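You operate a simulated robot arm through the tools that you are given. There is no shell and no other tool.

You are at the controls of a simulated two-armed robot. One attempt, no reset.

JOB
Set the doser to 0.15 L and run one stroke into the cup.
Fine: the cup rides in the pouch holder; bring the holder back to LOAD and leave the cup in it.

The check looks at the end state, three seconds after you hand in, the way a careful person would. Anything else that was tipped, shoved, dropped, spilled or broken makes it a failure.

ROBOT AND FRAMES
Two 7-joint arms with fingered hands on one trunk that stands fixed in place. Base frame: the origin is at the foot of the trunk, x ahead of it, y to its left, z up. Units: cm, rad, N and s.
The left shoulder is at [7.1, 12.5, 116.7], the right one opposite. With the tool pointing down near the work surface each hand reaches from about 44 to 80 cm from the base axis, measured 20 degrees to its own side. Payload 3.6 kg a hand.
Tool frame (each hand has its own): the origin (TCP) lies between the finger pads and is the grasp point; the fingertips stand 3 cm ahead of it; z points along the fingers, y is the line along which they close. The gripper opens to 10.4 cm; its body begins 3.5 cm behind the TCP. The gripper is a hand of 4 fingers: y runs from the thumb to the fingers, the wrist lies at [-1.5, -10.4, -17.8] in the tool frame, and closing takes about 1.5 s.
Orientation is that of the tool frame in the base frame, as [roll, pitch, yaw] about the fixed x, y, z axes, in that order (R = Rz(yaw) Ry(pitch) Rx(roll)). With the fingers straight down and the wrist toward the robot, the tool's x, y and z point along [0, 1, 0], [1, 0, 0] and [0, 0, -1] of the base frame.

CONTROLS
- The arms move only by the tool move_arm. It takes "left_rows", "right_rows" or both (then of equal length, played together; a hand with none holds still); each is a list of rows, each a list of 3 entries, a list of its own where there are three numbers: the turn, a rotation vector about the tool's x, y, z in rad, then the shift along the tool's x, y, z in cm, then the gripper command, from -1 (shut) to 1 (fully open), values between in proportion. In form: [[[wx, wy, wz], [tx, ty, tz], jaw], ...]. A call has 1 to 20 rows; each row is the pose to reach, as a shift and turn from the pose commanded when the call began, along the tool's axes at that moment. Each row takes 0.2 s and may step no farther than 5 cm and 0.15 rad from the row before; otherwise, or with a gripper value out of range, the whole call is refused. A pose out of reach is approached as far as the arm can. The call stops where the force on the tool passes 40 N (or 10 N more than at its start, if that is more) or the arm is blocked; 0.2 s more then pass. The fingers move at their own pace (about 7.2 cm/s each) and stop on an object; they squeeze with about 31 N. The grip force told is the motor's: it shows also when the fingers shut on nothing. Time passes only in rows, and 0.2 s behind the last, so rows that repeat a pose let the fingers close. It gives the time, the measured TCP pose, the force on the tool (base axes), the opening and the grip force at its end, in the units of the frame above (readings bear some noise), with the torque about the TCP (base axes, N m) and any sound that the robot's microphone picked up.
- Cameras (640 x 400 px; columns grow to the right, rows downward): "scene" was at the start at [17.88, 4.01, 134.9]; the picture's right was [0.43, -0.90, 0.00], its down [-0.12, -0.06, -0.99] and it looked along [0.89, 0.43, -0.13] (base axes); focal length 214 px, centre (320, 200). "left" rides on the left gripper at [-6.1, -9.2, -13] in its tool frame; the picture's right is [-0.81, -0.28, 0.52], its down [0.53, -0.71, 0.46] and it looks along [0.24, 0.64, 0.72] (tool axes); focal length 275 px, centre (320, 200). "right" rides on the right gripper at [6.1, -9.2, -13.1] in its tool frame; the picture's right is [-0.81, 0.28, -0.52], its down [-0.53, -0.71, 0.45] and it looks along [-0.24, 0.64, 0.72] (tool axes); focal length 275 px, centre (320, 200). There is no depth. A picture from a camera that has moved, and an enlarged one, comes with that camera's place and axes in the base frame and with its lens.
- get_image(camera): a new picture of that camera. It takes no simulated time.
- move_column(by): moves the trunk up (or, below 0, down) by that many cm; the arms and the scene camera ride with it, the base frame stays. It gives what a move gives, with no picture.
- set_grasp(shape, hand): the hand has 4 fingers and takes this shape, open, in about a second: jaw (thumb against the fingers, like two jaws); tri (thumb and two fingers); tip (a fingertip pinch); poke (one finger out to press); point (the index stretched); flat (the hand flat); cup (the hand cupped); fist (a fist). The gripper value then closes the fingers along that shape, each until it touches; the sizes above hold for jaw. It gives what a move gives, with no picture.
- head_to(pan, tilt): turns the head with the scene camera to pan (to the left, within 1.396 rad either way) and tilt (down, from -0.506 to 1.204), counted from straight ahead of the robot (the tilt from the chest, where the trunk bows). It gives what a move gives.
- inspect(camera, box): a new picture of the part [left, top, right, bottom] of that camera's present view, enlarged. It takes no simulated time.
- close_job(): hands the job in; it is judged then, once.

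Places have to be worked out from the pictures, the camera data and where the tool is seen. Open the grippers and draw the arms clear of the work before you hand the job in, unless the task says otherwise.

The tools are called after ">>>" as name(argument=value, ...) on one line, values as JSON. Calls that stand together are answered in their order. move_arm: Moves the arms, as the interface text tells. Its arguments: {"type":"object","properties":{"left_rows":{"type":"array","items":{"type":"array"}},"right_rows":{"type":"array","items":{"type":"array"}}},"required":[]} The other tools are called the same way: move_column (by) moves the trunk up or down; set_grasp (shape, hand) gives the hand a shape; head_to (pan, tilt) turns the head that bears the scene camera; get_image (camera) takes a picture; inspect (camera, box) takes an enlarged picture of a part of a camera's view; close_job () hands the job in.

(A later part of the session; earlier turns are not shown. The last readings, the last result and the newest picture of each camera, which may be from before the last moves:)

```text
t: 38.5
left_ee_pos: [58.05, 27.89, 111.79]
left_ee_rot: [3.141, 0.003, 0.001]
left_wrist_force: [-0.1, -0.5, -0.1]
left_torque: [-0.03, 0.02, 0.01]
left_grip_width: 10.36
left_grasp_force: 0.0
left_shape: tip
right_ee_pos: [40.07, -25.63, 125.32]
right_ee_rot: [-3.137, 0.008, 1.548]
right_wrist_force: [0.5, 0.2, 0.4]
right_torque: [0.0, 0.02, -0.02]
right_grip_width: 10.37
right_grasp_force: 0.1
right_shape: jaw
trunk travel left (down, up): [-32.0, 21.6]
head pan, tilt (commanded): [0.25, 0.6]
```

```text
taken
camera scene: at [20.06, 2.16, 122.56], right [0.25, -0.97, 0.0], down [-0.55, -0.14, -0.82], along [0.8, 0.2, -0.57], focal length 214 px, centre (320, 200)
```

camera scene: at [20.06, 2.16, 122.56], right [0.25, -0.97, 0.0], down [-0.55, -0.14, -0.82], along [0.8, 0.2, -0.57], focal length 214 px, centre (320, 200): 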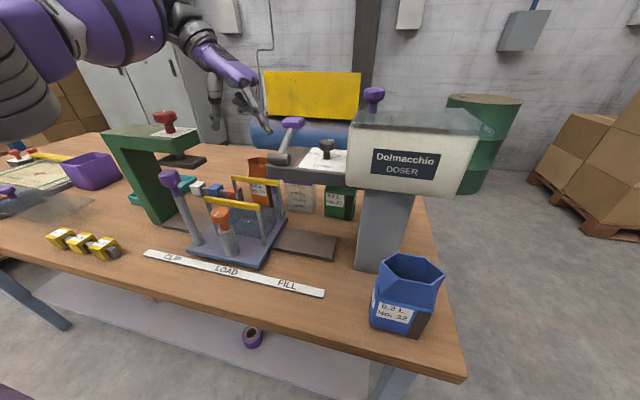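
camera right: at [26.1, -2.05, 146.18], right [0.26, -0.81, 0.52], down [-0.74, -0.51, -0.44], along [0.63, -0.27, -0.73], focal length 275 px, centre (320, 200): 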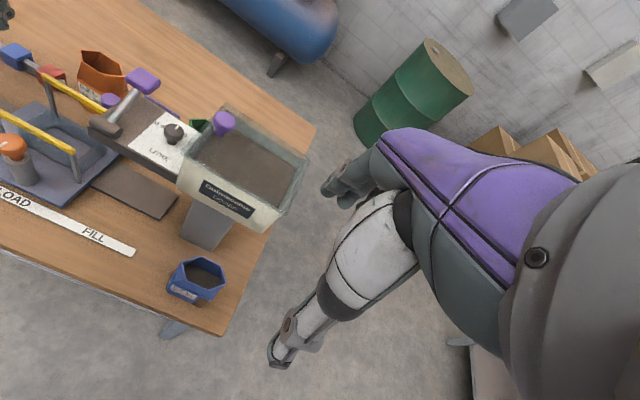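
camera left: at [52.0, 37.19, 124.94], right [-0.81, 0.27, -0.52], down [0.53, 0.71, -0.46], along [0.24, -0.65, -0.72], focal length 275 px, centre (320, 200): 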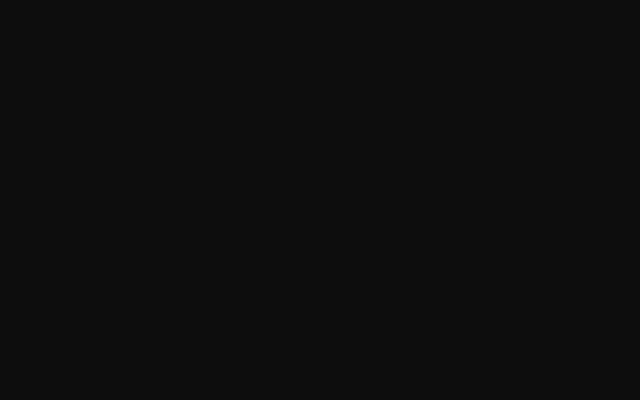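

The left camera is hidden by its own forearm in this pose, but the pose is reachable. I bring the right hand's camera round to watch the cup, keeping that hand high above the hopper.

>>> move_arm(right_rows=[[[0, 0, -0.13], [2.9, 0.1, -0.3], 1], [[0, 0, -0.26], [5.9, 0.3, -0.6], 1], [[0, 0, -0.39], [8.8, 0.4, -0.9], 1], [[0, 0, -0.52], [11.8, 0.5, -1.2], 1], [[0, 0, -0.65], [14.7, 0.7, -1.2], 1], [[0, 0, -0.78], [17.6, 0.8, -1.2], 1], [[0, 0, -0.91], [20.6, 1.0, -1.2], 1], [[0, 0, -1.05], [23.5, 1.1, -1.2], 1]])

>>> get_image(camera="right")

>>> get_image(camera="scene")

```text
t: 40.2
left_ee_pos: [57.9, 28.06, 111.98]
left_ee_rot: [3.14, 0.003, 0.003]
left_wrist_force: [0.6, 0.3, 0.3]
left_torque: [-0.01, -0.01, 0.01]
left_grip_width: 10.37
left_grasp_force: 0.1
left_shape: tip
right_ee_pos: [41.66, -1.99, 126.56]
right_ee_rot: [-3.132, 0.001, 2.6]
right_wrist_force: [0.0, -0.4, -0.5]
right_torque: [-0.02, 0.02, -0.02]
right_grip_width: 10.4
right_grasp_force: 0.0
right_shape: jaw
trunk travel left (down, up): [-32.0, 21.6]
head pan, tilt (commanded): [0.25, 0.6]
```

```text
taken
camera right: at [31.84, -6.61, 139.66], right [0.84, -0.18, 0.51], down [0.09, -0.89, -0.45], along [0.54, 0.42, -0.73], focal length 275 px, centre (320, 200)
```

right: 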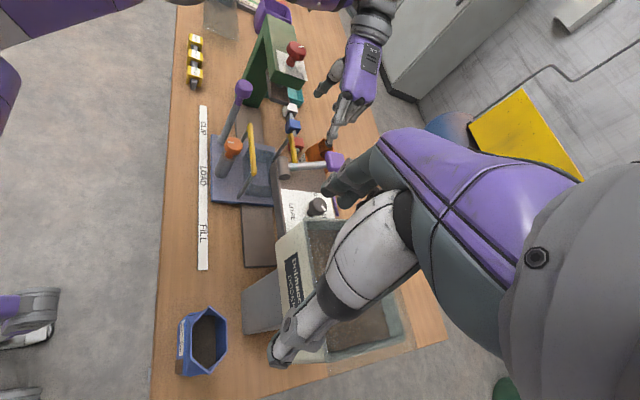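

```text
taken
camera scene: at [19.99, 2.24, 122.57], right [0.25, -0.97, 0.0], down [-0.55, -0.14, -0.82], along [0.8, 0.2, -0.57], focal length 214 px, centre (320, 200)
```

scene: 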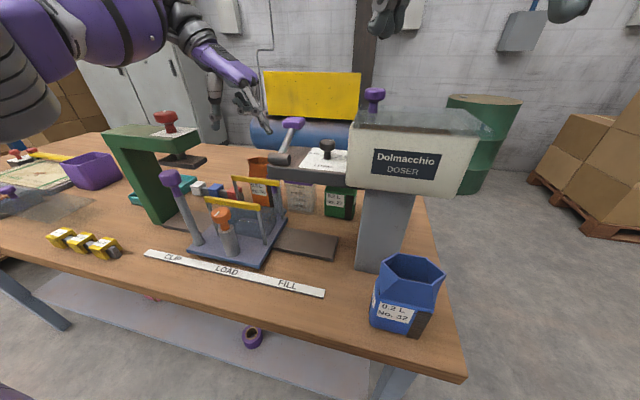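

The right hand's own fingers hide the cup; turning that hand back by 0.4 rad should put the cup to the left of them.

>>> move_arm(right_rows=[[[0, 0, 0.13], [0, 0, 0], 1], [[0, 0, 0.26], [0, 0, 0], 1], [[0, 0, 0.4], [0, 0, 0], 1]])

>>> get_image(camera="right")

>>> inspect(camera="right", box=[180, 60, 340, 200])

```text
t: 41.0
left_ee_pos: [57.85, 27.98, 112.0]
left_ee_rot: [3.141, 0.001, 0.003]
left_wrist_force: [-0.1, 0.0, 0.2]
left_torque: [0.0, -0.01, 0.0]
left_grip_width: 10.4
left_grasp_force: 0.0
left_shape: tip
right_ee_pos: [41.74, -1.98, 126.51]
right_ee_rot: [-3.134, 0.003, 2.197]
right_wrist_force: [0.6, -0.6, 0.2]
right_torque: [-0.01, 0.0, -0.01]
right_grip_width: 10.38
right_grasp_force: 0.1
right_shape: jaw
trunk travel left (down, up): [-32.0, 21.6]
head pan, tilt (commanded): [0.25, 0.6]
```

```text
taken
camera right: at [30.8, -2.44, 139.65], right [0.7, -0.49, 0.52], down [-0.27, -0.85, -0.45], along [0.66, 0.18, -0.73], focal length 275 px, centre (320, 200)
```

right: 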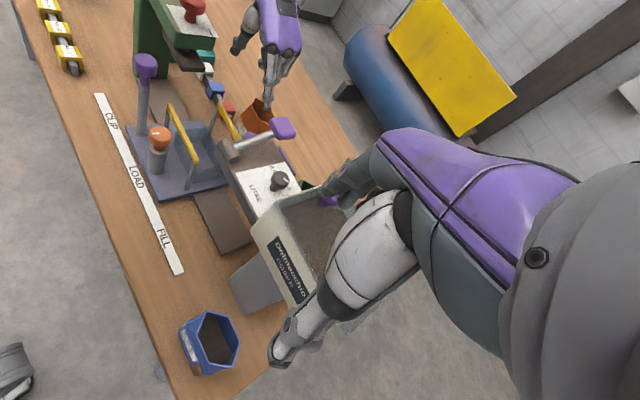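

```text
2.86 times, centred on (260, 130) of right
camera zoom: at [30.8, -2.44, 139.65], right [0.7, -0.49, 0.52], down [-0.27, -0.85, -0.45], along [0.66, 0.18, -0.73], focal length 786 px, centre (491, 400)
```

zoom: 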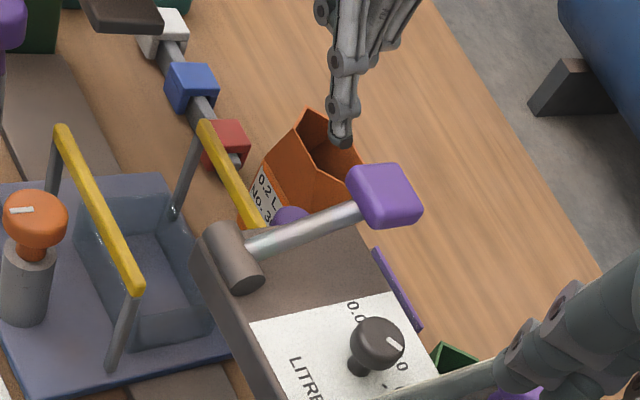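

The index finger shows about 1.5 cm thick, so gripping the cup across y with ~8.2 cm opening leaves room beside the orange pouch. I set the left hand to the tri shape and check where its fingers sit.

>>> set_grasp(hand="left", shape="tri")

>>> inspect(camera="right", box=[200, 0, 320, 120])

>>> inspect(camera="scene", box=[180, 40, 320, 160])

```text
t: 42.0
left_ee_pos: [57.85, 27.97, 111.97]
left_ee_rot: [-3.14, 0.002, 0.001]
left_wrist_force: [-0.2, 0.2, -0.8]
left_torque: [-0.02, -0.01, 0.01]
left_grip_width: 10.37
left_grasp_force: 0.2
left_shape: tri
right_ee_pos: [41.64, -2.1, 126.46]
right_ee_rot: [-3.132, 0.003, 2.199]
right_wrist_force: [-0.1, 0.3, 0.0]
right_torque: [-0.02, -0.03, 0.01]
right_grip_width: 10.41
right_grasp_force: 0.0
right_shape: jaw
trunk travel left (down, up): [-32.0, 21.6]
head pan, tilt (commanded): [0.25, 0.6]
```

```text
3.33 times, centred on (260, 60) of right
camera zoom: at [30.83, -2.48, 139.63], right [0.7, -0.49, 0.52], down [-0.27, -0.85, -0.45], along [0.66, 0.18, -0.73], focal length 918 px, centre (520, 667)
```

zoom: 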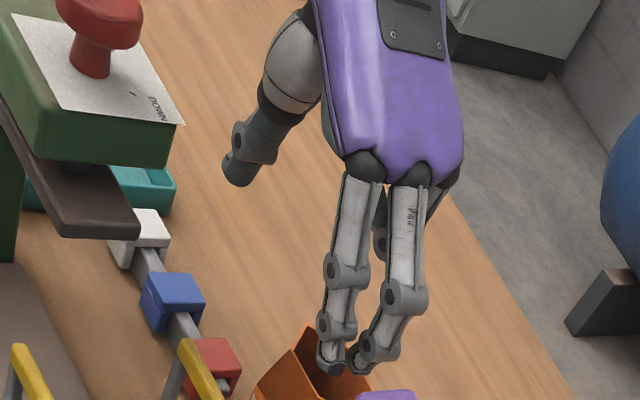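

```text
3.33 times, centred on (250, 100) of scene
camera zoom: at [19.97, 2.19, 122.57], right [0.25, -0.97, 0.0], down [-0.55, -0.14, -0.83], along [0.8, 0.2, -0.56], focal length 715 px, centre (553, 533)
```

zoom: 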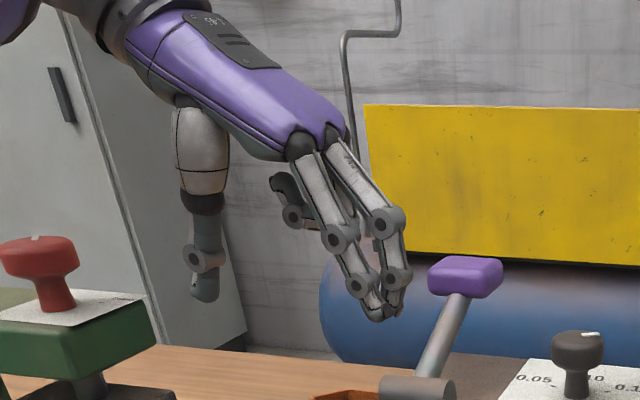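

In tri both fingers converge on the tool axis with the tips ~2.5 cm below the TCP. To keep the wrist within reach I tilt the hand 0.25 rad forward (closing line stays along y), narrow to 8.2 cm, and move to (65.5, 19.45, 106) above the cup.

>>> move_arm(left_rows=[[[0, 0.08, 0], [1.5, 1.5, 1], 0.577], [[0, 0.16, 0], [3, 3.2, 2], 0.577], [[0, 0.25, 0], [4.8, 5, 3.5], 0.577], [[0, 0.25, 0], [6.3, 7, 5], 0.577], [[0, 0.25, 0], [7.65, 8.55, 6], 0.577], [[0, 0.25, 0], [7.65, 8.55, 6], 0.577]])

>>> get_image(camera="left")

>>> get_image(camera="right")

>>> inspect(camera="scene", box=[180, 40, 380, 240])

```text
t: 43.4
left_ee_pos: [65.57, 19.57, 106.01]
left_ee_rot: [-3.141, -0.249, 0.004]
left_wrist_force: [-0.3, -0.6, -0.4]
left_torque: [0.04, -0.01, 0.01]
left_grip_width: 8.23
left_grasp_force: 0.0
left_shape: tri
right_ee_pos: [41.73, -2.17, 126.4]
right_ee_rot: [-3.133, 0.004, 2.199]
right_wrist_force: [-0.1, 0.2, -0.4]
right_torque: [0.01, 0.01, 0.02]
right_grip_width: 10.42
right_grasp_force: 0.0
right_shape: jaw
trunk travel left (down, up): [-32.0, 21.6]
head pan, tilt (commanded): [0.25, 0.6]
```

```text
taken
camera left: at [56.52, 28.66, 117.15], right [-0.66, 0.27, -0.7], down [0.63, 0.71, -0.31], along [0.42, -0.64, -0.64], focal length 275 px, centre (320, 200)
```

left: 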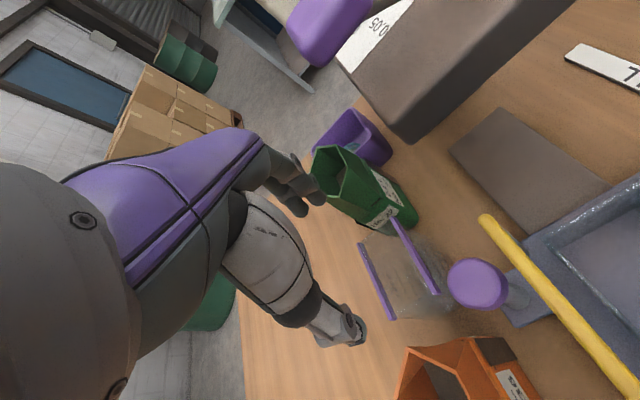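

```text
taken
camera right: at [30.78, -2.48, 139.65], right [0.7, -0.49, 0.52], down [-0.27, -0.85, -0.45], along [0.66, 0.18, -0.73], focal length 275 px, centre (320, 200)
```

right: 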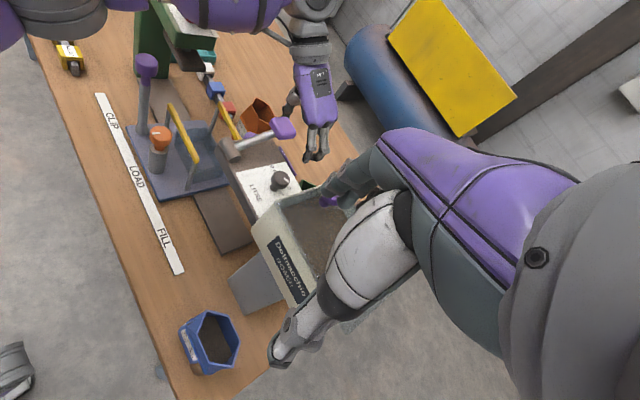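

```text
2.00 times, centred on (280, 140) of scene
camera zoom: at [19.93, 2.18, 122.58], right [0.25, -0.97, 0.0], down [-0.55, -0.14, -0.83], along [0.8, 0.2, -0.56], focal length 429 px, centre (400, 320)
```

zoom: 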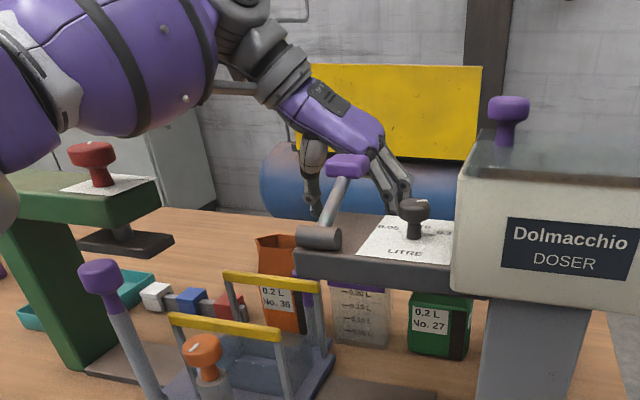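

The hand is exactly over the cup and its camera is clear. The upper arm passes near the clip press's red knob, so I turn the head to check that clearance before descending, and zoom in on the cup.

>>> head_to(pan=0.6, tilt=0.4)

>>> get_image(camera="scene")

>>> inspect(camera="left", box=[250, 120, 530, 400])

>>> inspect(camera="right", box=[100, 0, 340, 180])

```text
t: 44.2
left_ee_pos: [65.65, 19.43, 105.97]
left_ee_rot: [3.141, -0.249, 0.001]
left_wrist_force: [-0.8, 0.6, 0.3]
left_torque: [-0.01, -0.05, -0.01]
left_grip_width: 8.24
left_grasp_force: 0.0
left_shape: tri
right_ee_pos: [41.7, -1.92, 126.55]
right_ee_rot: [-3.135, 0.003, 2.199]
right_wrist_force: [0.1, -0.2, 0.1]
right_torque: [0.01, -0.03, -0.01]
right_grip_width: 10.39
right_grasp_force: 0.1
right_shape: jaw
trunk travel left (down, up): [-32.0, 21.6]
head pan, tilt (commanded): [0.6, 0.4]
```

```text
taken
camera scene: at [19.05, 5.23, 124.39], right [0.56, -0.83, 0.0], down [-0.32, -0.22, -0.92], along [0.76, 0.52, -0.39], focal length 214 px, centre (320, 200)
```

scene: 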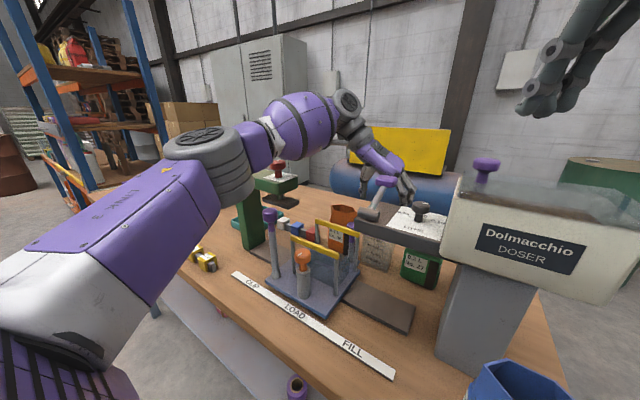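

```text
1.43 times, centred on (390, 260) of left
camera zoom: at [56.55, 28.67, 117.14], right [-0.66, 0.27, -0.7], down [0.63, 0.71, -0.31], along [0.42, -0.64, -0.64], focal length 393 px, centre (220, 114)
```

zoom: 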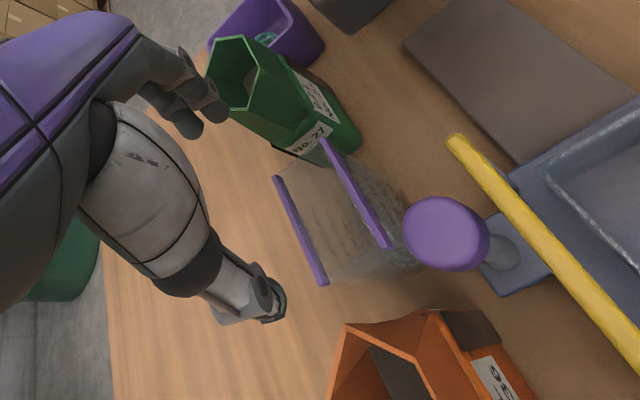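

```text
2.22 times, centred on (220, 90) of right
camera zoom: at [30.83, -2.47, 139.64], right [0.7, -0.49, 0.52], down [-0.27, -0.85, -0.45], along [0.66, 0.18, -0.73], focal length 612 px, centre (542, 444)
```

zoom: 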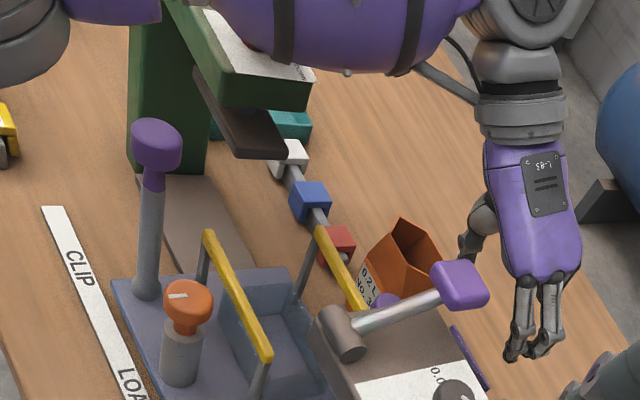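

Zooming the head view onto the forearm and the red knob to judge their gap.

>>> inspect(camera="scene", box=[220, 80, 440, 240])

```text
2.50 times, centred on (330, 160) of scene
camera zoom: at [19.05, 5.23, 124.39], right [0.56, -0.83, 0.0], down [-0.32, -0.22, -0.92], along [0.76, 0.52, -0.39], focal length 536 px, centre (295, 300)
```

zoom: 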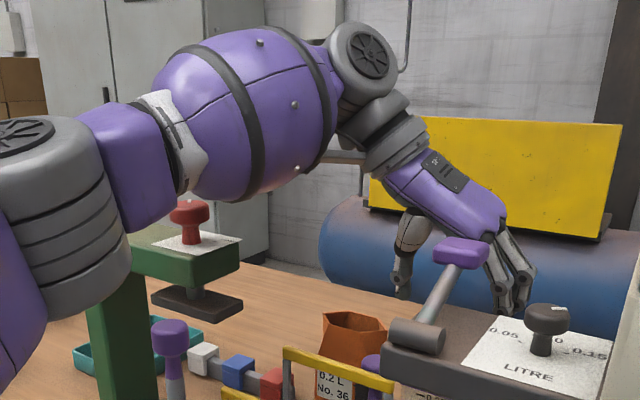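

The forearm would come down close to the press and the purple handle if I descend from here. I back off a little, tilt the hand a bit more, and raise the trunk 10 cm so the forearm slopes down from higher up.

>>> move_arm(left_rows=[[[0, 0.05, 0], [-2.2, -2.2, -0.6], 0.577], [[0, 0.1, 0], [-4.36, -4.5, -1.11], 0.577]])

>>> move_column(by=10)

>>> get_image(camera="scene")

>>> get_image(camera="left")

```text
t: 44.8
left_ee_pos: [61.1, 24.01, 106.11]
left_ee_rot: [3.141, -0.351, 0.001]
left_wrist_force: [0.1, 0.3, 0.2]
left_torque: [-0.02, -0.05, -0.02]
left_grip_width: 8.21
left_grasp_force: 0.1
left_shape: tri
right_ee_pos: [41.66, -2.08, 126.51]
right_ee_rot: [-3.132, 0.003, 2.198]
right_wrist_force: [0.2, -0.5, -0.2]
right_torque: [-0.01, 0.0, 0.0]
right_grip_width: 10.37
right_grasp_force: 0.1
right_shape: jaw
trunk travel left (down, up): [-32.0, 21.6]
head pan, tilt (commanded): [0.6, 0.4]
```

```text
t: 46.1
left_ee_pos: [61.12, 23.98, 115.99]
left_ee_rot: [-3.141, -0.348, 0.002]
left_wrist_force: [-0.8, 0.2, 0.3]
left_torque: [-0.01, 0.01, -0.01]
left_grip_width: 8.22
left_grasp_force: 0.1
left_shape: tri
right_ee_pos: [41.76, -2.11, 136.43]
right_ee_rot: [-3.132, 0.003, 2.2]
right_wrist_force: [0.1, -0.2, 0.0]
right_torque: [0.0, 0.01, 0.03]
right_grip_width: 10.41
right_grasp_force: 0.1
right_shape: jaw
trunk travel left (down, up): [-42.0, 11.6]
head pan, tilt (commanded): [0.6, 0.4]
```

```text
taken
camera scene: at [16.58, 5.25, 134.53], right [0.57, -0.82, 0.0], down [-0.32, -0.22, -0.92], along [0.76, 0.52, -0.39], focal length 214 px, centre (320, 200)
```

scene: 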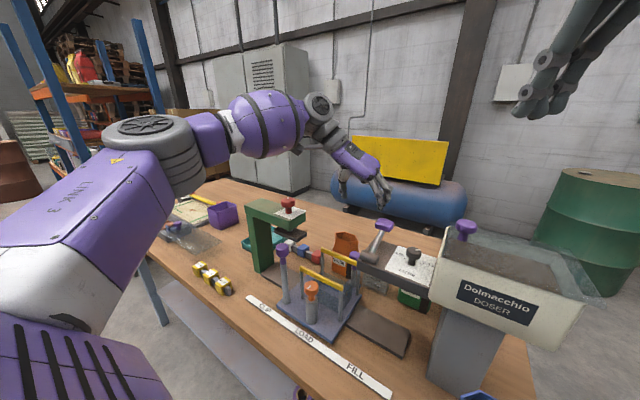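

```text
taken
camera left: at [51.02, 33.18, 126.09], right [-0.59, 0.27, -0.76], down [0.65, 0.71, -0.25], along [0.48, -0.64, -0.6], focal length 275 px, centre (320, 200)
```

left: 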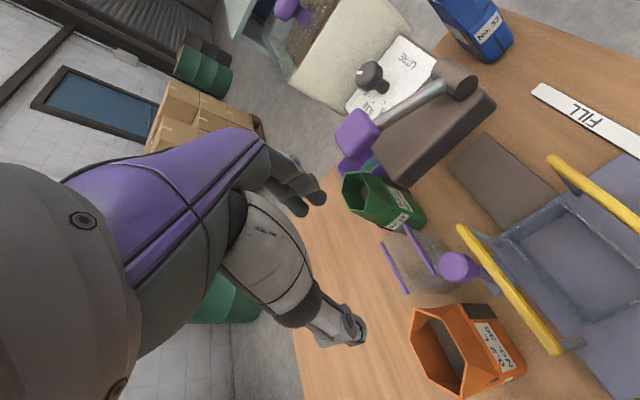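

The forearm is now well clear of the press. I come over the cup again and down to just above its rim.

>>> move_arm(left_rows=[[[0, 0, 0], [0.2, 1.5, 3], 0.577], [[0, 0, 0], [0.4, 3, 6], 0.577], [[0, 0, 0], [0.64, 4.53, 8.75], 0.577], [[0, 0, 0], [-0.5, 4.53, 12], 0.577], [[0, 0, 0], [-1.77, 4.53, 15.3], 0.577], [[0, 0, 0], [-1.77, 4.53, 15.3], 0.577]])

>>> get_image(camera="left")

>>> inspect(camera="left", box=[260, 140, 460, 360])

>>> inspect(camera="scene", box=[200, 80, 460, 300])

>>> inspect(camera="right", box=[180, 20, 360, 200])

```text
t: 47.5
left_ee_pos: [64.54, 19.24, 100.96]
left_ee_rot: [-3.141, -0.35, 0.0]
left_wrist_force: [0.4, 1.0, 0.0]
left_torque: [-0.01, 0.02, 0.04]
left_grip_width: 8.24
left_grasp_force: 0.0
left_shape: tri
right_ee_pos: [41.67, -2.13, 136.47]
right_ee_rot: [-3.133, 0.003, 2.198]
right_wrist_force: [-0.2, 0.2, 0.3]
right_torque: [0.03, -0.01, -0.03]
right_grip_width: 10.4
right_grasp_force: 0.0
right_shape: jaw
trunk travel left (down, up): [-42.0, 11.6]
head pan, tilt (commanded): [0.6, 0.4]
```

```text
taken
camera left: at [54.45, 28.59, 111.11], right [-0.58, 0.27, -0.76], down [0.66, 0.71, -0.25], along [0.48, -0.64, -0.6], focal length 275 px, centre (320, 200)
```

left: 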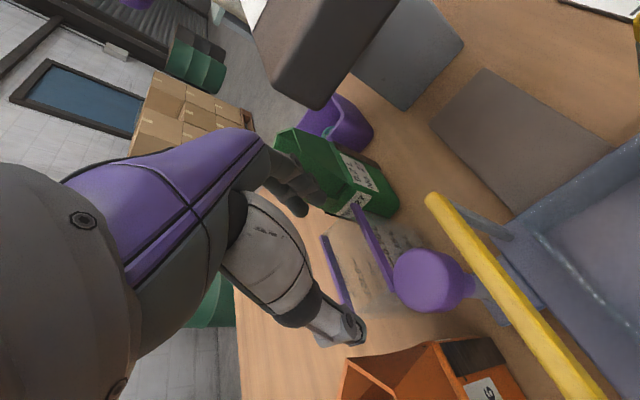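

```text
1.82 times, centred on (360, 250) of left
camera zoom: at [54.45, 28.59, 111.11], right [-0.58, 0.27, -0.76], down [0.66, 0.71, -0.25], along [0.48, -0.64, -0.6], focal length 500 px, centre (247, 109)
```

zoom: 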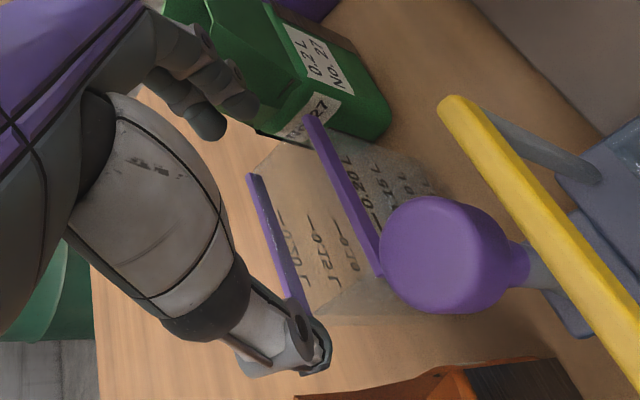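

```text
1.82 times, centred on (330, 190) of scene
camera zoom: at [16.51, 5.24, 134.55], right [0.57, -0.82, 0.0], down [-0.32, -0.22, -0.92], along [0.76, 0.52, -0.39], focal length 390 px, centre (302, 218)
```

zoom: 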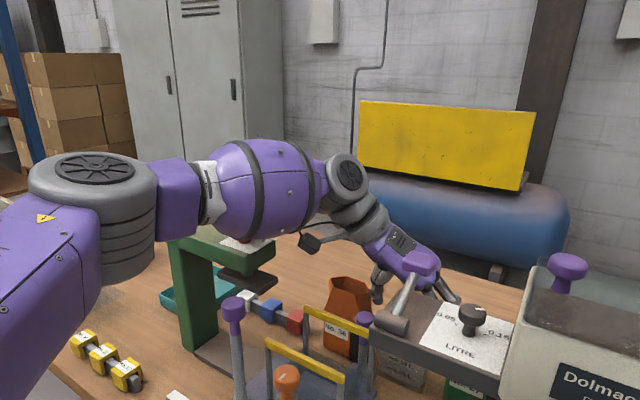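

```text
2.22 times, centred on (270, 110) of right
camera zoom: at [30.8, -2.46, 149.64], right [0.7, -0.49, 0.52], down [-0.27, -0.85, -0.45], along [0.66, 0.18, -0.73], focal length 612 px, centre (431, 400)
```

zoom: 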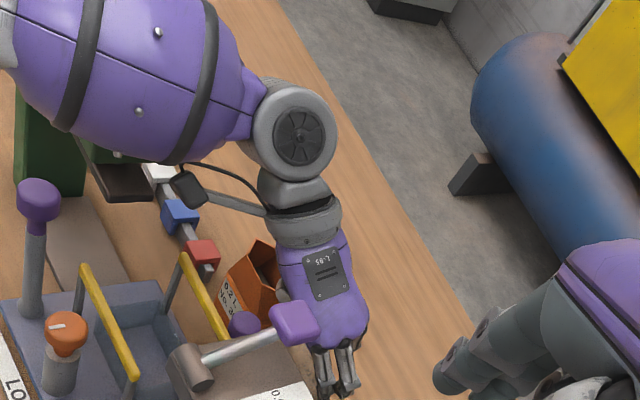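

Forearm bottom is around z≈118, clear. The cup centre measures (65.6, 19.1) with length ~6.7, lined up between thumb and fingers; I descend so the tips are about 2 cm below the rim.

>>> move_arm(left_rows=[[[0, 0, 0], [-0.5, 0, 1.4], 0.577], [[0, 0, 0], [-1.0, 0, 2.8], 0.577], [[0, 0, 0], [-1.5, 0, 4.1], 0.577]])

>>> get_image(camera="left")

>>> inspect(camera="left", box=[260, 140, 460, 360])

>>> inspect(camera="scene", box=[280, 180, 440, 320])

```text
t: 48.3
left_ee_pos: [64.73, 19.35, 96.66]
left_ee_rot: [3.142, -0.349, 0.001]
left_wrist_force: [-0.5, 0.5, 0.2]
left_torque: [-0.02, -0.01, -0.06]
left_grip_width: 8.24
left_grasp_force: 0.1
left_shape: tri
right_ee_pos: [41.64, -2.1, 136.48]
right_ee_rot: [-3.132, 0.004, 2.199]
right_wrist_force: [-0.6, -0.7, -0.3]
right_torque: [0.01, 0.02, 0.01]
right_grip_width: 10.38
right_grasp_force: 0.1
right_shape: jaw
trunk travel left (down, up): [-42.0, 11.6]
head pan, tilt (commanded): [0.6, 0.4]
```

```text
taken
camera left: at [54.55, 28.58, 106.76], right [-0.58, 0.27, -0.76], down [0.66, 0.71, -0.25], along [0.48, -0.64, -0.6], focal length 275 px, centre (320, 200)
```

left: 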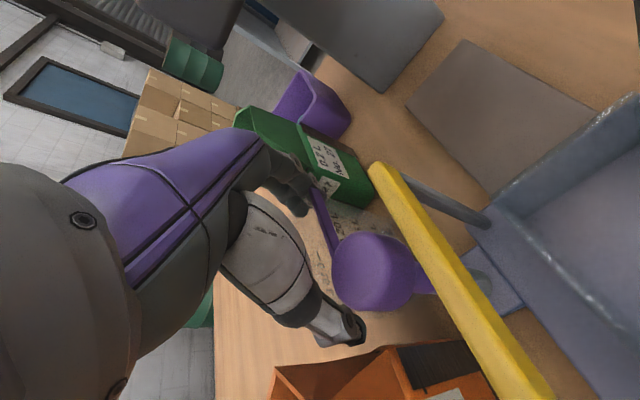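

```text
1.82 times, centred on (360, 250) of left
camera zoom: at [54.55, 28.58, 106.76], right [-0.58, 0.27, -0.76], down [0.66, 0.71, -0.25], along [0.48, -0.64, -0.6], focal length 500 px, centre (247, 109)
```

zoom: 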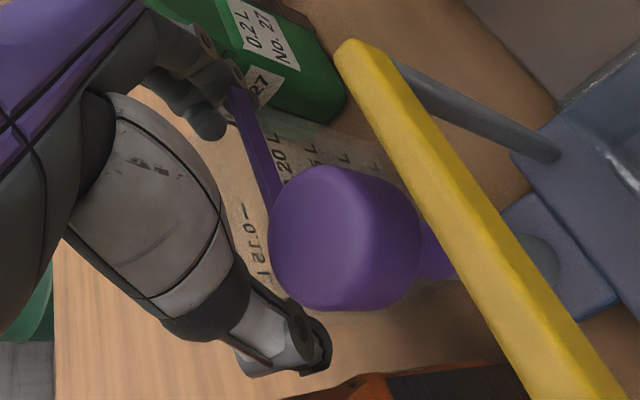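

```text
2.86 times, centred on (360, 250) of scene
camera zoom: at [16.54, 5.23, 134.54], right [0.57, -0.82, 0.0], down [-0.32, -0.22, -0.92], along [0.76, 0.52, -0.39], focal length 613 px, centre (206, 57)
```

zoom: 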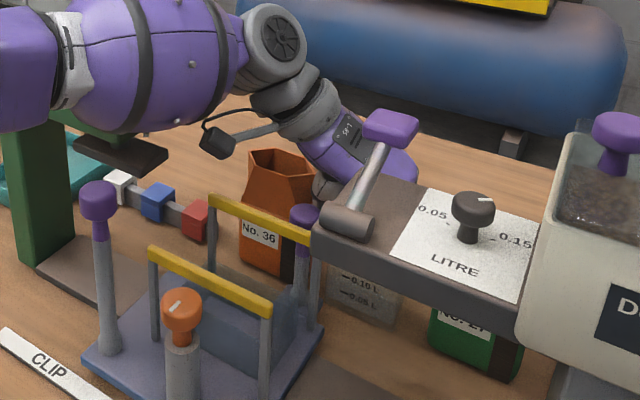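

Fingers and thumb straddle the cup ends. I close gently on it.

>>> move_arm(left_rows=[[[0, 0, 0], [0, 0, 0], 0.4], [[0, 0, 0], [0, 0, 0], 0.3], [[0, 0, 0], [0, 0, 0], 0.1], [[0, 0, 0], [0, 0, 0], -0.1], [[0, 0, 0], [0, 0, 0], -0.3], [[0, 0, 0], [0, 0, 0], -0.3], [[0, 0, 0], [0, 0, 0], -0.3]])

>>> inspect(camera="left", box=[220, 140, 460, 380])

>>> inspect(camera="scene", box=[280, 180, 440, 320])

```text
t: 49.9
left_ee_pos: [64.75, 19.42, 96.62]
left_ee_rot: [-3.139, -0.349, 0.001]
left_wrist_force: [0.0, -0.8, -0.6]
left_torque: [-0.01, 0.0, 0.0]
left_grip_width: 6.94
left_grasp_force: 31.2
left_shape: tri
right_ee_pos: [41.67, -2.13, 136.63]
right_ee_rot: [-3.132, 0.003, 2.201]
right_wrist_force: [0.6, -0.2, 0.0]
right_torque: [0.01, 0.03, -0.01]
right_grip_width: 10.36
right_grasp_force: 0.1
right_shape: jaw
trunk travel left (down, up): [-42.0, 11.6]
head pan, tilt (commanded): [0.6, 0.4]
```

```text
1.67 times, centred on (340, 260) of left
camera zoom: at [54.54, 28.6, 106.79], right [-0.59, 0.27, -0.76], down [0.65, 0.71, -0.25], along [0.48, -0.64, -0.6], focal length 459 px, centre (287, 100)
```

zoom: 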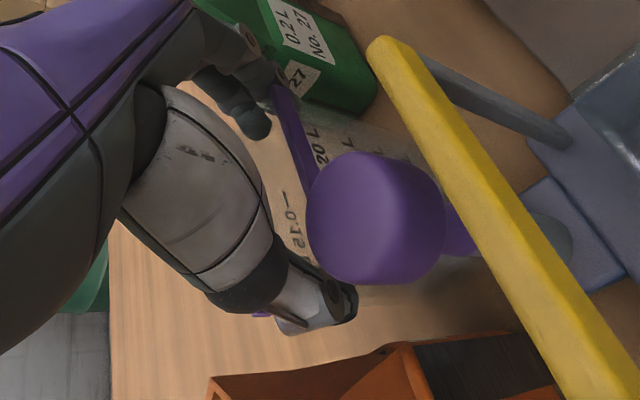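

```text
2.86 times, centred on (360, 250) of scene
camera zoom: at [16.54, 5.23, 134.54], right [0.57, -0.82, 0.0], down [-0.32, -0.22, -0.92], along [0.76, 0.52, -0.39], focal length 613 px, centre (206, 57)
```

zoom: 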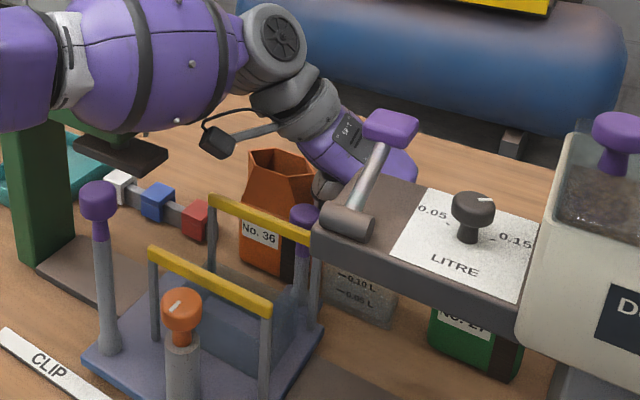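

Cup held: 6.9 cm wide, 31 N. I lift it straight up 13 cm.

>>> move_arm(left_rows=[[[0, 0, 0], [0.34, 0, -0.94], -0.3], [[0, 0, 0], [1.03, 0, -2.82], -0.3], [[0, 0, 0], [1.9, 0, -5.2], -0.3], [[0, 0, 0], [2.75, 0, -7.5], -0.3], [[0, 0, 0], [3.6, 0, -9.9], -0.3], [[0, 0, 0], [4.46, 0, -12.2], -0.3]])

>>> get_image(camera="left")

>>> inspect(camera="scene", box=[240, 100, 440, 300])

```text
t: 51.3
left_ee_pos: [64.63, 19.38, 109.7]
left_ee_rot: [-3.141, -0.349, 0.001]
left_wrist_force: [-0.5, 0.4, 0.5]
left_torque: [0.0, 0.01, 0.0]
left_grip_width: 6.95
left_grasp_force: 31.3
left_shape: tri
right_ee_pos: [41.66, -2.08, 136.48]
right_ee_rot: [-3.133, 0.003, 2.2]
right_wrist_force: [0.1, -0.5, 0.2]
right_torque: [0.01, -0.01, 0.0]
right_grip_width: 10.4
right_grasp_force: 0.0
right_shape: jaw
trunk travel left (down, up): [-42.0, 11.6]
head pan, tilt (commanded): [0.6, 0.4]
```

```text
taken
camera left: at [54.5, 28.6, 119.83], right [-0.59, 0.27, -0.76], down [0.65, 0.71, -0.25], along [0.48, -0.64, -0.6], focal length 275 px, centre (320, 200)
```

left: 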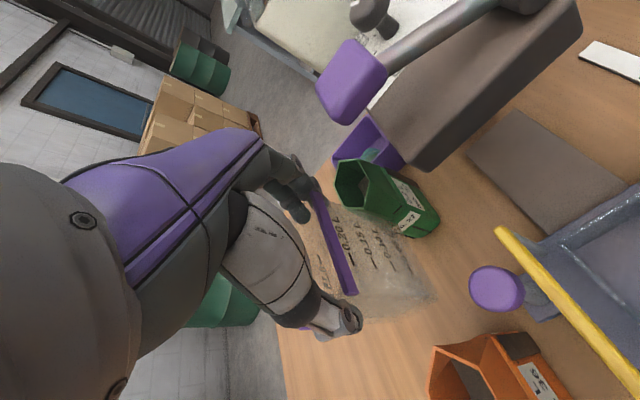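

```text
2.00 times, centred on (340, 200) of scene
camera zoom: at [16.52, 5.22, 134.54], right [0.57, -0.82, 0.0], down [-0.32, -0.22, -0.92], along [0.76, 0.52, -0.39], focal length 429 px, centre (280, 200)
```

zoom: 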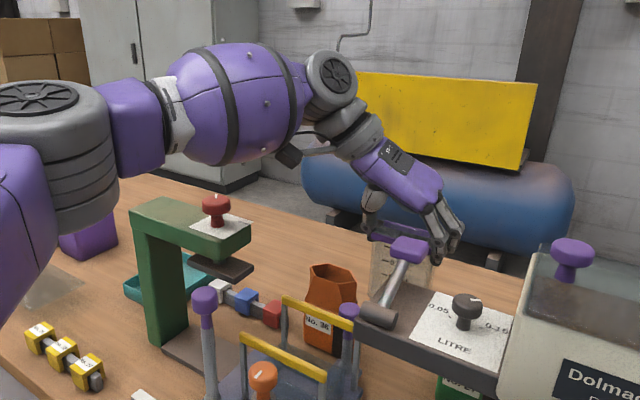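

The cup is up and steady. I carry it left first (clear of the lever), then over the holder tray at about (53.1, 27.1).

>>> move_arm(left_rows=[[[0, 0, 0], [-1.45, -3.05, -0.53], -0.3], [[0, 0, 0], [-2.91, -6.1, -1.06], -0.3], [[0, 0, 0], [-5.5, -6.9, -2.0], -0.3], [[0, 0, 0], [-8.08, -7.6, -2.95], -0.3], [[0, 0, 0], [-10, -7.6, -3.65], -0.3], [[0, 0, 0], [-11.64, -7.6, -4.25], -0.3], [[0, 0, 0], [-11.64, -7.6, -4.25], -0.3]])

>>> get_image(camera="left")

>>> get_image(camera="right")

>>> inspect(camera="scene", box=[220, 120, 440, 320])

```text
t: 52.9
left_ee_pos: [52.33, 27.01, 109.7]
left_ee_rot: [3.14, -0.349, 0.001]
left_wrist_force: [1.7, 0.1, 0.1]
left_torque: [-0.04, -0.21, 0.05]
left_grip_width: 6.72
left_grasp_force: 31.0
left_shape: tri
right_ee_pos: [41.85, -2.1, 136.53]
right_ee_rot: [-3.133, 0.002, 2.199]
right_wrist_force: [0.5, -0.9, -0.7]
right_torque: [-0.01, -0.01, 0.0]
right_grip_width: 10.39
right_grasp_force: 0.0
right_shape: jaw
trunk travel left (down, up): [-42.0, 11.6]
head pan, tilt (commanded): [0.6, 0.4]
```

```text
taken
camera left: at [42.18, 36.23, 119.8], right [-0.59, 0.27, -0.76], down [0.65, 0.71, -0.25], along [0.48, -0.64, -0.6], focal length 275 px, centre (320, 200)
```

left: 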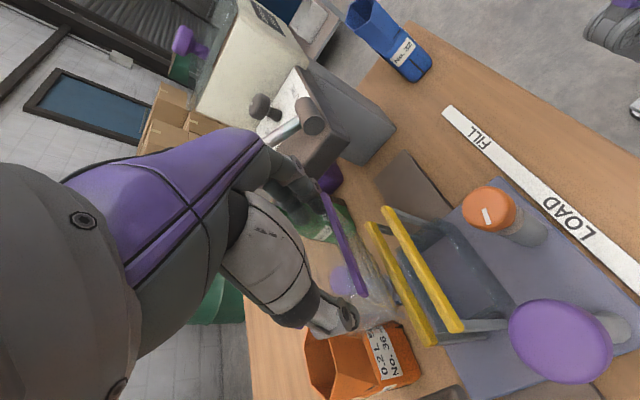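

```text
taken
camera right: at [30.9, -2.47, 149.61], right [0.7, -0.49, 0.52], down [-0.27, -0.85, -0.45], along [0.66, 0.18, -0.73], focal length 275 px, centre (320, 200)
```

right: 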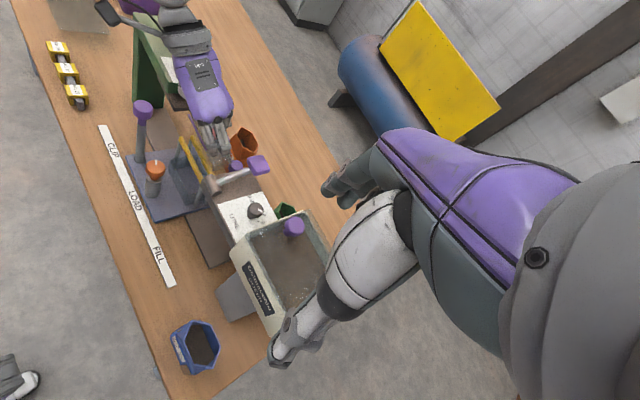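

```text
2.00 times, centred on (330, 220) of scene
camera zoom: at [16.59, 5.23, 134.53], right [0.57, -0.82, 0.0], down [-0.32, -0.22, -0.92], along [0.76, 0.52, -0.39], focal length 429 px, centre (300, 160)
```

zoom: 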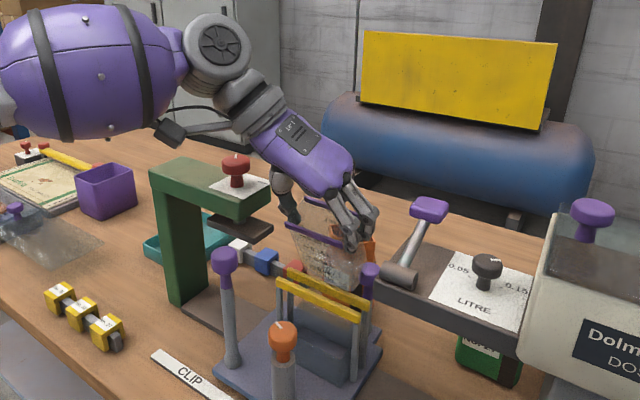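

Something has changed: the two yellow bars now look close together and there's a slight torque. I zoom in from every camera before doing anything.

>>> inspect(camera="left", box=[270, 160, 530, 400])

>>> inspect(camera="right", box=[120, 80, 290, 230])

>>> inspect(camera="scene", box=[300, 190, 430, 320])

```text
1.67 times, centred on (400, 280) of left
camera zoom: at [42.18, 36.23, 119.8], right [-0.59, 0.27, -0.76], down [0.65, 0.71, -0.25], along [0.48, -0.64, -0.6], focal length 459 px, centre (187, 67)
```

zoom: 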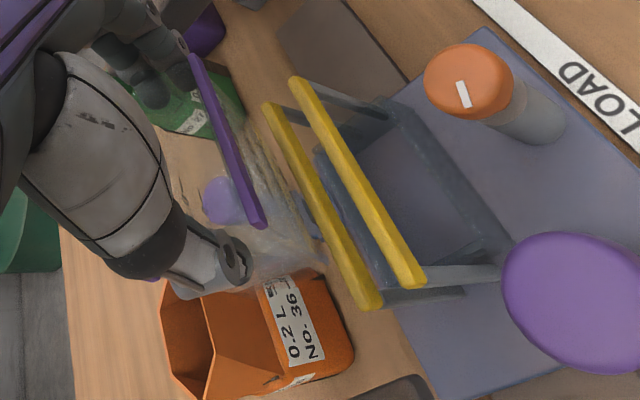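

```text
2.67 times, centred on (205, 155) of right
camera zoom: at [30.9, -2.47, 149.61], right [0.7, -0.49, 0.52], down [-0.27, -0.85, -0.45], along [0.66, 0.18, -0.73], focal length 734 px, centre (627, 320)
```

zoom: 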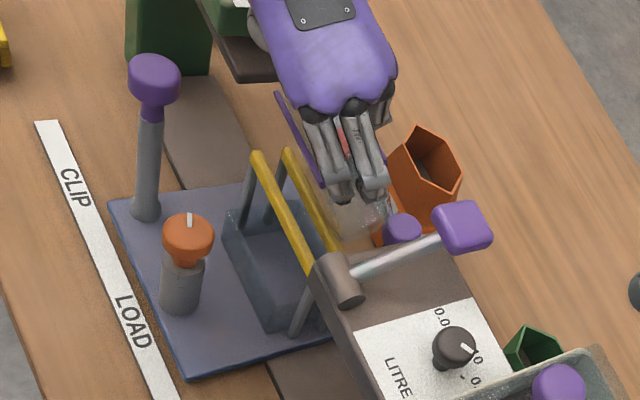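

```text
3.08 times, centred on (365, 255) of scene
camera zoom: at [16.59, 5.23, 134.53], right [0.57, -0.82, 0.0], down [-0.32, -0.22, -0.92], along [0.76, 0.52, -0.39], focal length 660 px, centre (182, 31)
```

zoom: 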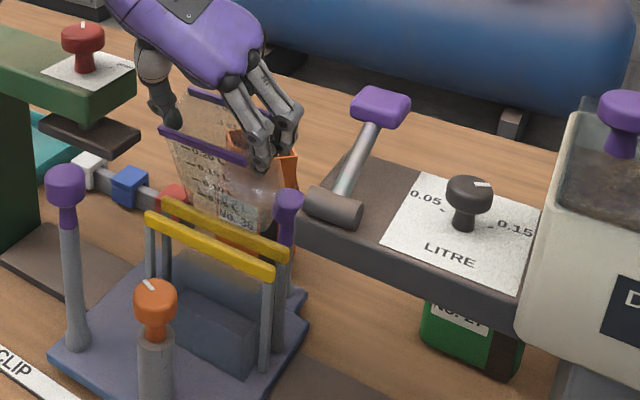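

The cup's foot has caught the rear yellow bar and pushed the (linked) bars together, turning the orange knob a quarter turn with them; the cup has tilted in the grip. I lift straight up to free it and look.

>>> move_arm(left_rows=[[[0, 0, 0], [0.7, 0, 0], -0.3], [[0, 0, 0], [1.2, 0, -1.4], -0.3], [[0, 0, 0], [1.9, 0, -3.3], -0.3], [[0, 0, 0], [2.7, 0, -5.6], -0.3]])

>>> inspect(camera="left", box=[270, 140, 530, 400])

>>> inspect(camera="scene", box=[280, 150, 430, 320])

```text
t: 53.9
left_ee_pos: [52.98, 27.04, 115.96]
left_ee_rot: [-3.142, -0.348, 0.003]
left_wrist_force: [0.4, 0.3, -0.5]
left_torque: [0.0, 0.01, -0.02]
left_grip_width: 6.72
left_grasp_force: 30.8
left_shape: tri
right_ee_pos: [41.63, -2.2, 136.56]
right_ee_rot: [-3.132, 0.002, 2.201]
right_wrist_force: [-1.0, 0.1, 0.0]
right_torque: [0.01, -0.01, -0.01]
right_grip_width: 10.41
right_grasp_force: 0.1
right_shape: jaw
trunk travel left (down, up): [-42.0, 11.6]
head pan, tilt (commanded): [0.6, 0.4]
```

```text
1.54 times, centred on (400, 270) of left
camera zoom: at [42.73, 36.21, 126.04], right [-0.59, 0.27, -0.76], down [0.65, 0.71, -0.25], along [0.48, -0.64, -0.6], focal length 424 px, centre (197, 92)
```

zoom: 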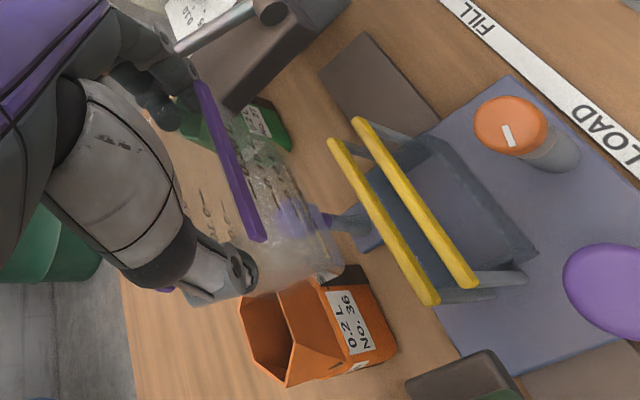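

```text
2.35 times, centred on (355, 235) of scene
camera zoom: at [16.51, 5.22, 134.55], right [0.57, -0.82, 0.0], down [-0.32, -0.22, -0.92], along [0.76, 0.52, -0.39], focal length 505 px, centre (238, 118)
```

zoom: 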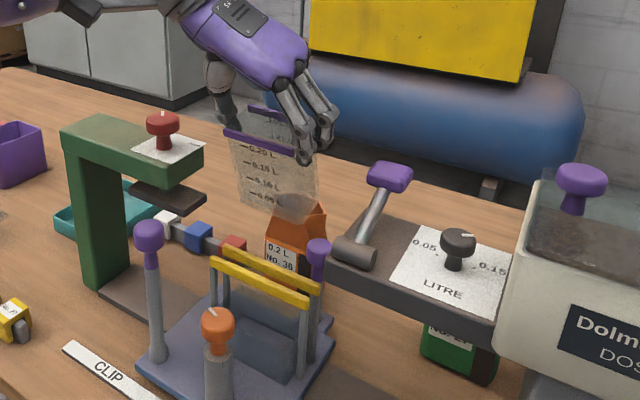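

The cup is free, leaning ~17° in the grip (it is about 9.3 cm tall, more than I judged), and the bars stay closed with the orange knob turned. I carry the cup aside, levelling it by rotating the hand back 0.29 rad, so the right hand can reopen the bars with the orange knob.

>>> move_arm(left_rows=[[[0, -0.06, 0], [0.68, 0, -1.88], -0.3], [[0, -0.12, 0], [-0.52, -2.5, -4.44], -0.3], [[0, -0.18, 0], [-2.7, -5.5, -5.76], -0.3], [[0, -0.24, 0], [-5.05, -8.5, -6.62], -0.3], [[0, -0.29, 0], [-6.93, -11, -7.3], -0.3]])

>>> get_image(camera="scene")

>>> get_image(camera="right")

>>> get_image(camera="left")

```text
t: 55.1
left_ee_pos: [43.85, 38.02, 120.31]
left_ee_rot: [-3.141, -0.057, 0.002]
left_wrist_force: [0.4, 0.8, -0.9]
left_torque: [-0.03, -0.01, -0.01]
left_grip_width: 6.73
left_grasp_force: 30.8
left_shape: tri
right_ee_pos: [41.76, -2.04, 136.46]
right_ee_rot: [-3.133, 0.004, 2.2]
right_wrist_force: [0.0, -0.2, -0.5]
right_torque: [0.0, -0.01, 0.02]
right_grip_width: 10.4
right_grasp_force: 0.1
right_shape: jaw
trunk travel left (down, up): [-42.0, 11.6]
head pan, tilt (commanded): [0.6, 0.4]
```

```text
taken
camera scene: at [16.52, 5.28, 134.54], right [0.57, -0.82, 0.0], down [-0.32, -0.22, -0.92], along [0.76, 0.52, -0.39], focal length 214 px, centre (320, 200)
```

scene: 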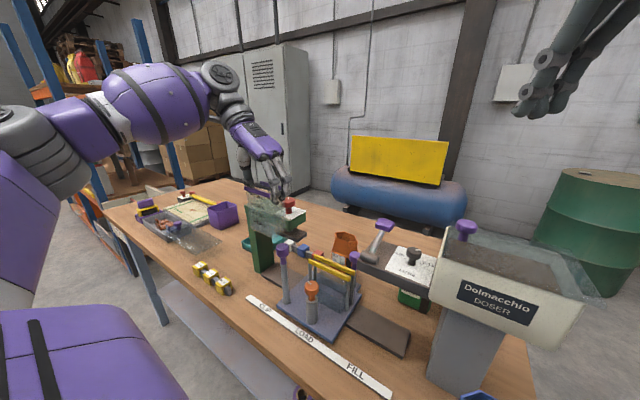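

```text
taken
camera right: at [30.82, -2.42, 149.63], right [0.7, -0.49, 0.52], down [-0.27, -0.85, -0.45], along [0.66, 0.18, -0.73], focal length 275 px, centre (320, 200)
```

right: 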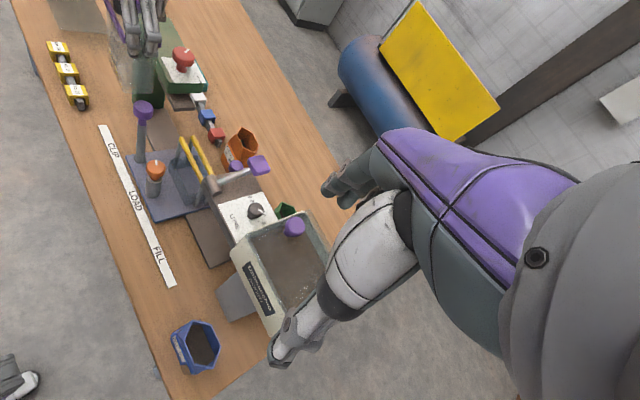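

```text
taken
camera left: at [37.09, 47.3, 132.96], right [-0.78, 0.27, -0.56], down [0.56, 0.71, -0.42], along [0.29, -0.64, -0.71], focal length 275 px, centre (320, 200)
```

left: 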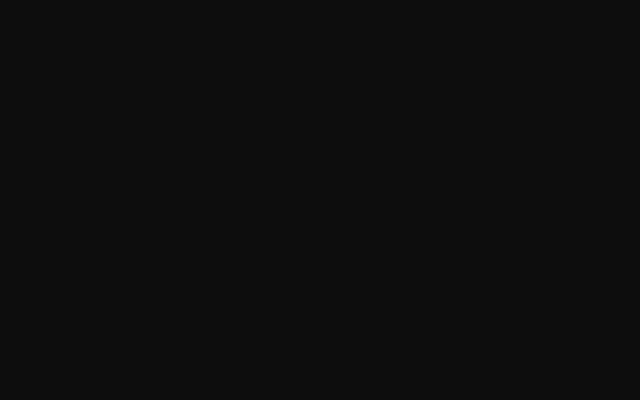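

Let me check the cup's attitude in the hand and the bars with a zoom, then set the right hand to a tip pinch.

>>> inspect(camera="scene", box=[220, 140, 380, 320])

>>> inspect(camera="right", box=[100, 0, 280, 230])

>>> set_grasp(hand="right", shape="tip")

```text
2.22 times, centred on (300, 230) of scene
camera zoom: at [16.52, 5.28, 134.54], right [0.57, -0.82, 0.0], down [-0.32, -0.22, -0.92], along [0.76, 0.52, -0.39], focal length 477 px, centre (364, 133)
```

zoom: 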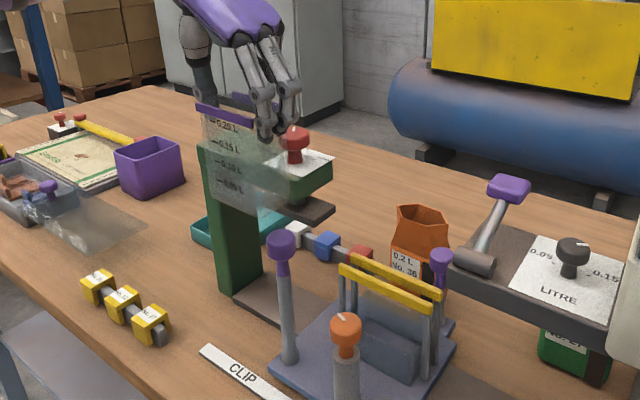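

```text
1.74 times, centred on (190, 115) of right
camera zoom: at [30.82, -2.42, 149.63], right [0.7, -0.49, 0.52], down [-0.27, -0.85, -0.45], along [0.66, 0.18, -0.73], focal length 479 px, centre (546, 348)
```

zoom: 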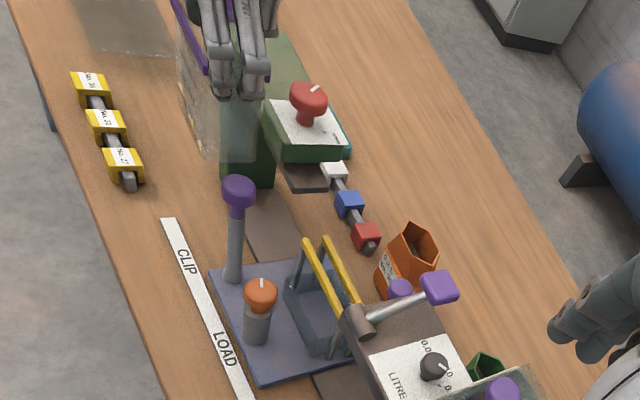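

```text
t: 56.0
left_ee_pos: [43.94, 38.02, 120.34]
left_ee_rot: [-3.141, -0.059, 0.001]
left_wrist_force: [-0.2, 0.5, -1.6]
left_torque: [-0.04, 0.01, -0.01]
left_grip_width: 6.71
left_grasp_force: 31.2
left_shape: tri
right_ee_pos: [41.89, -2.02, 136.48]
right_ee_rot: [-3.133, 0.004, 2.199]
right_wrist_force: [-0.6, 0.2, 0.2]
right_torque: [-0.01, 0.01, -0.03]
right_grip_width: 10.42
right_grasp_force: 0.1
right_shape: tip
trunk travel left (down, up): [-42.0, 11.6]
head pan, tilt (commanded): [0.6, 0.4]
```

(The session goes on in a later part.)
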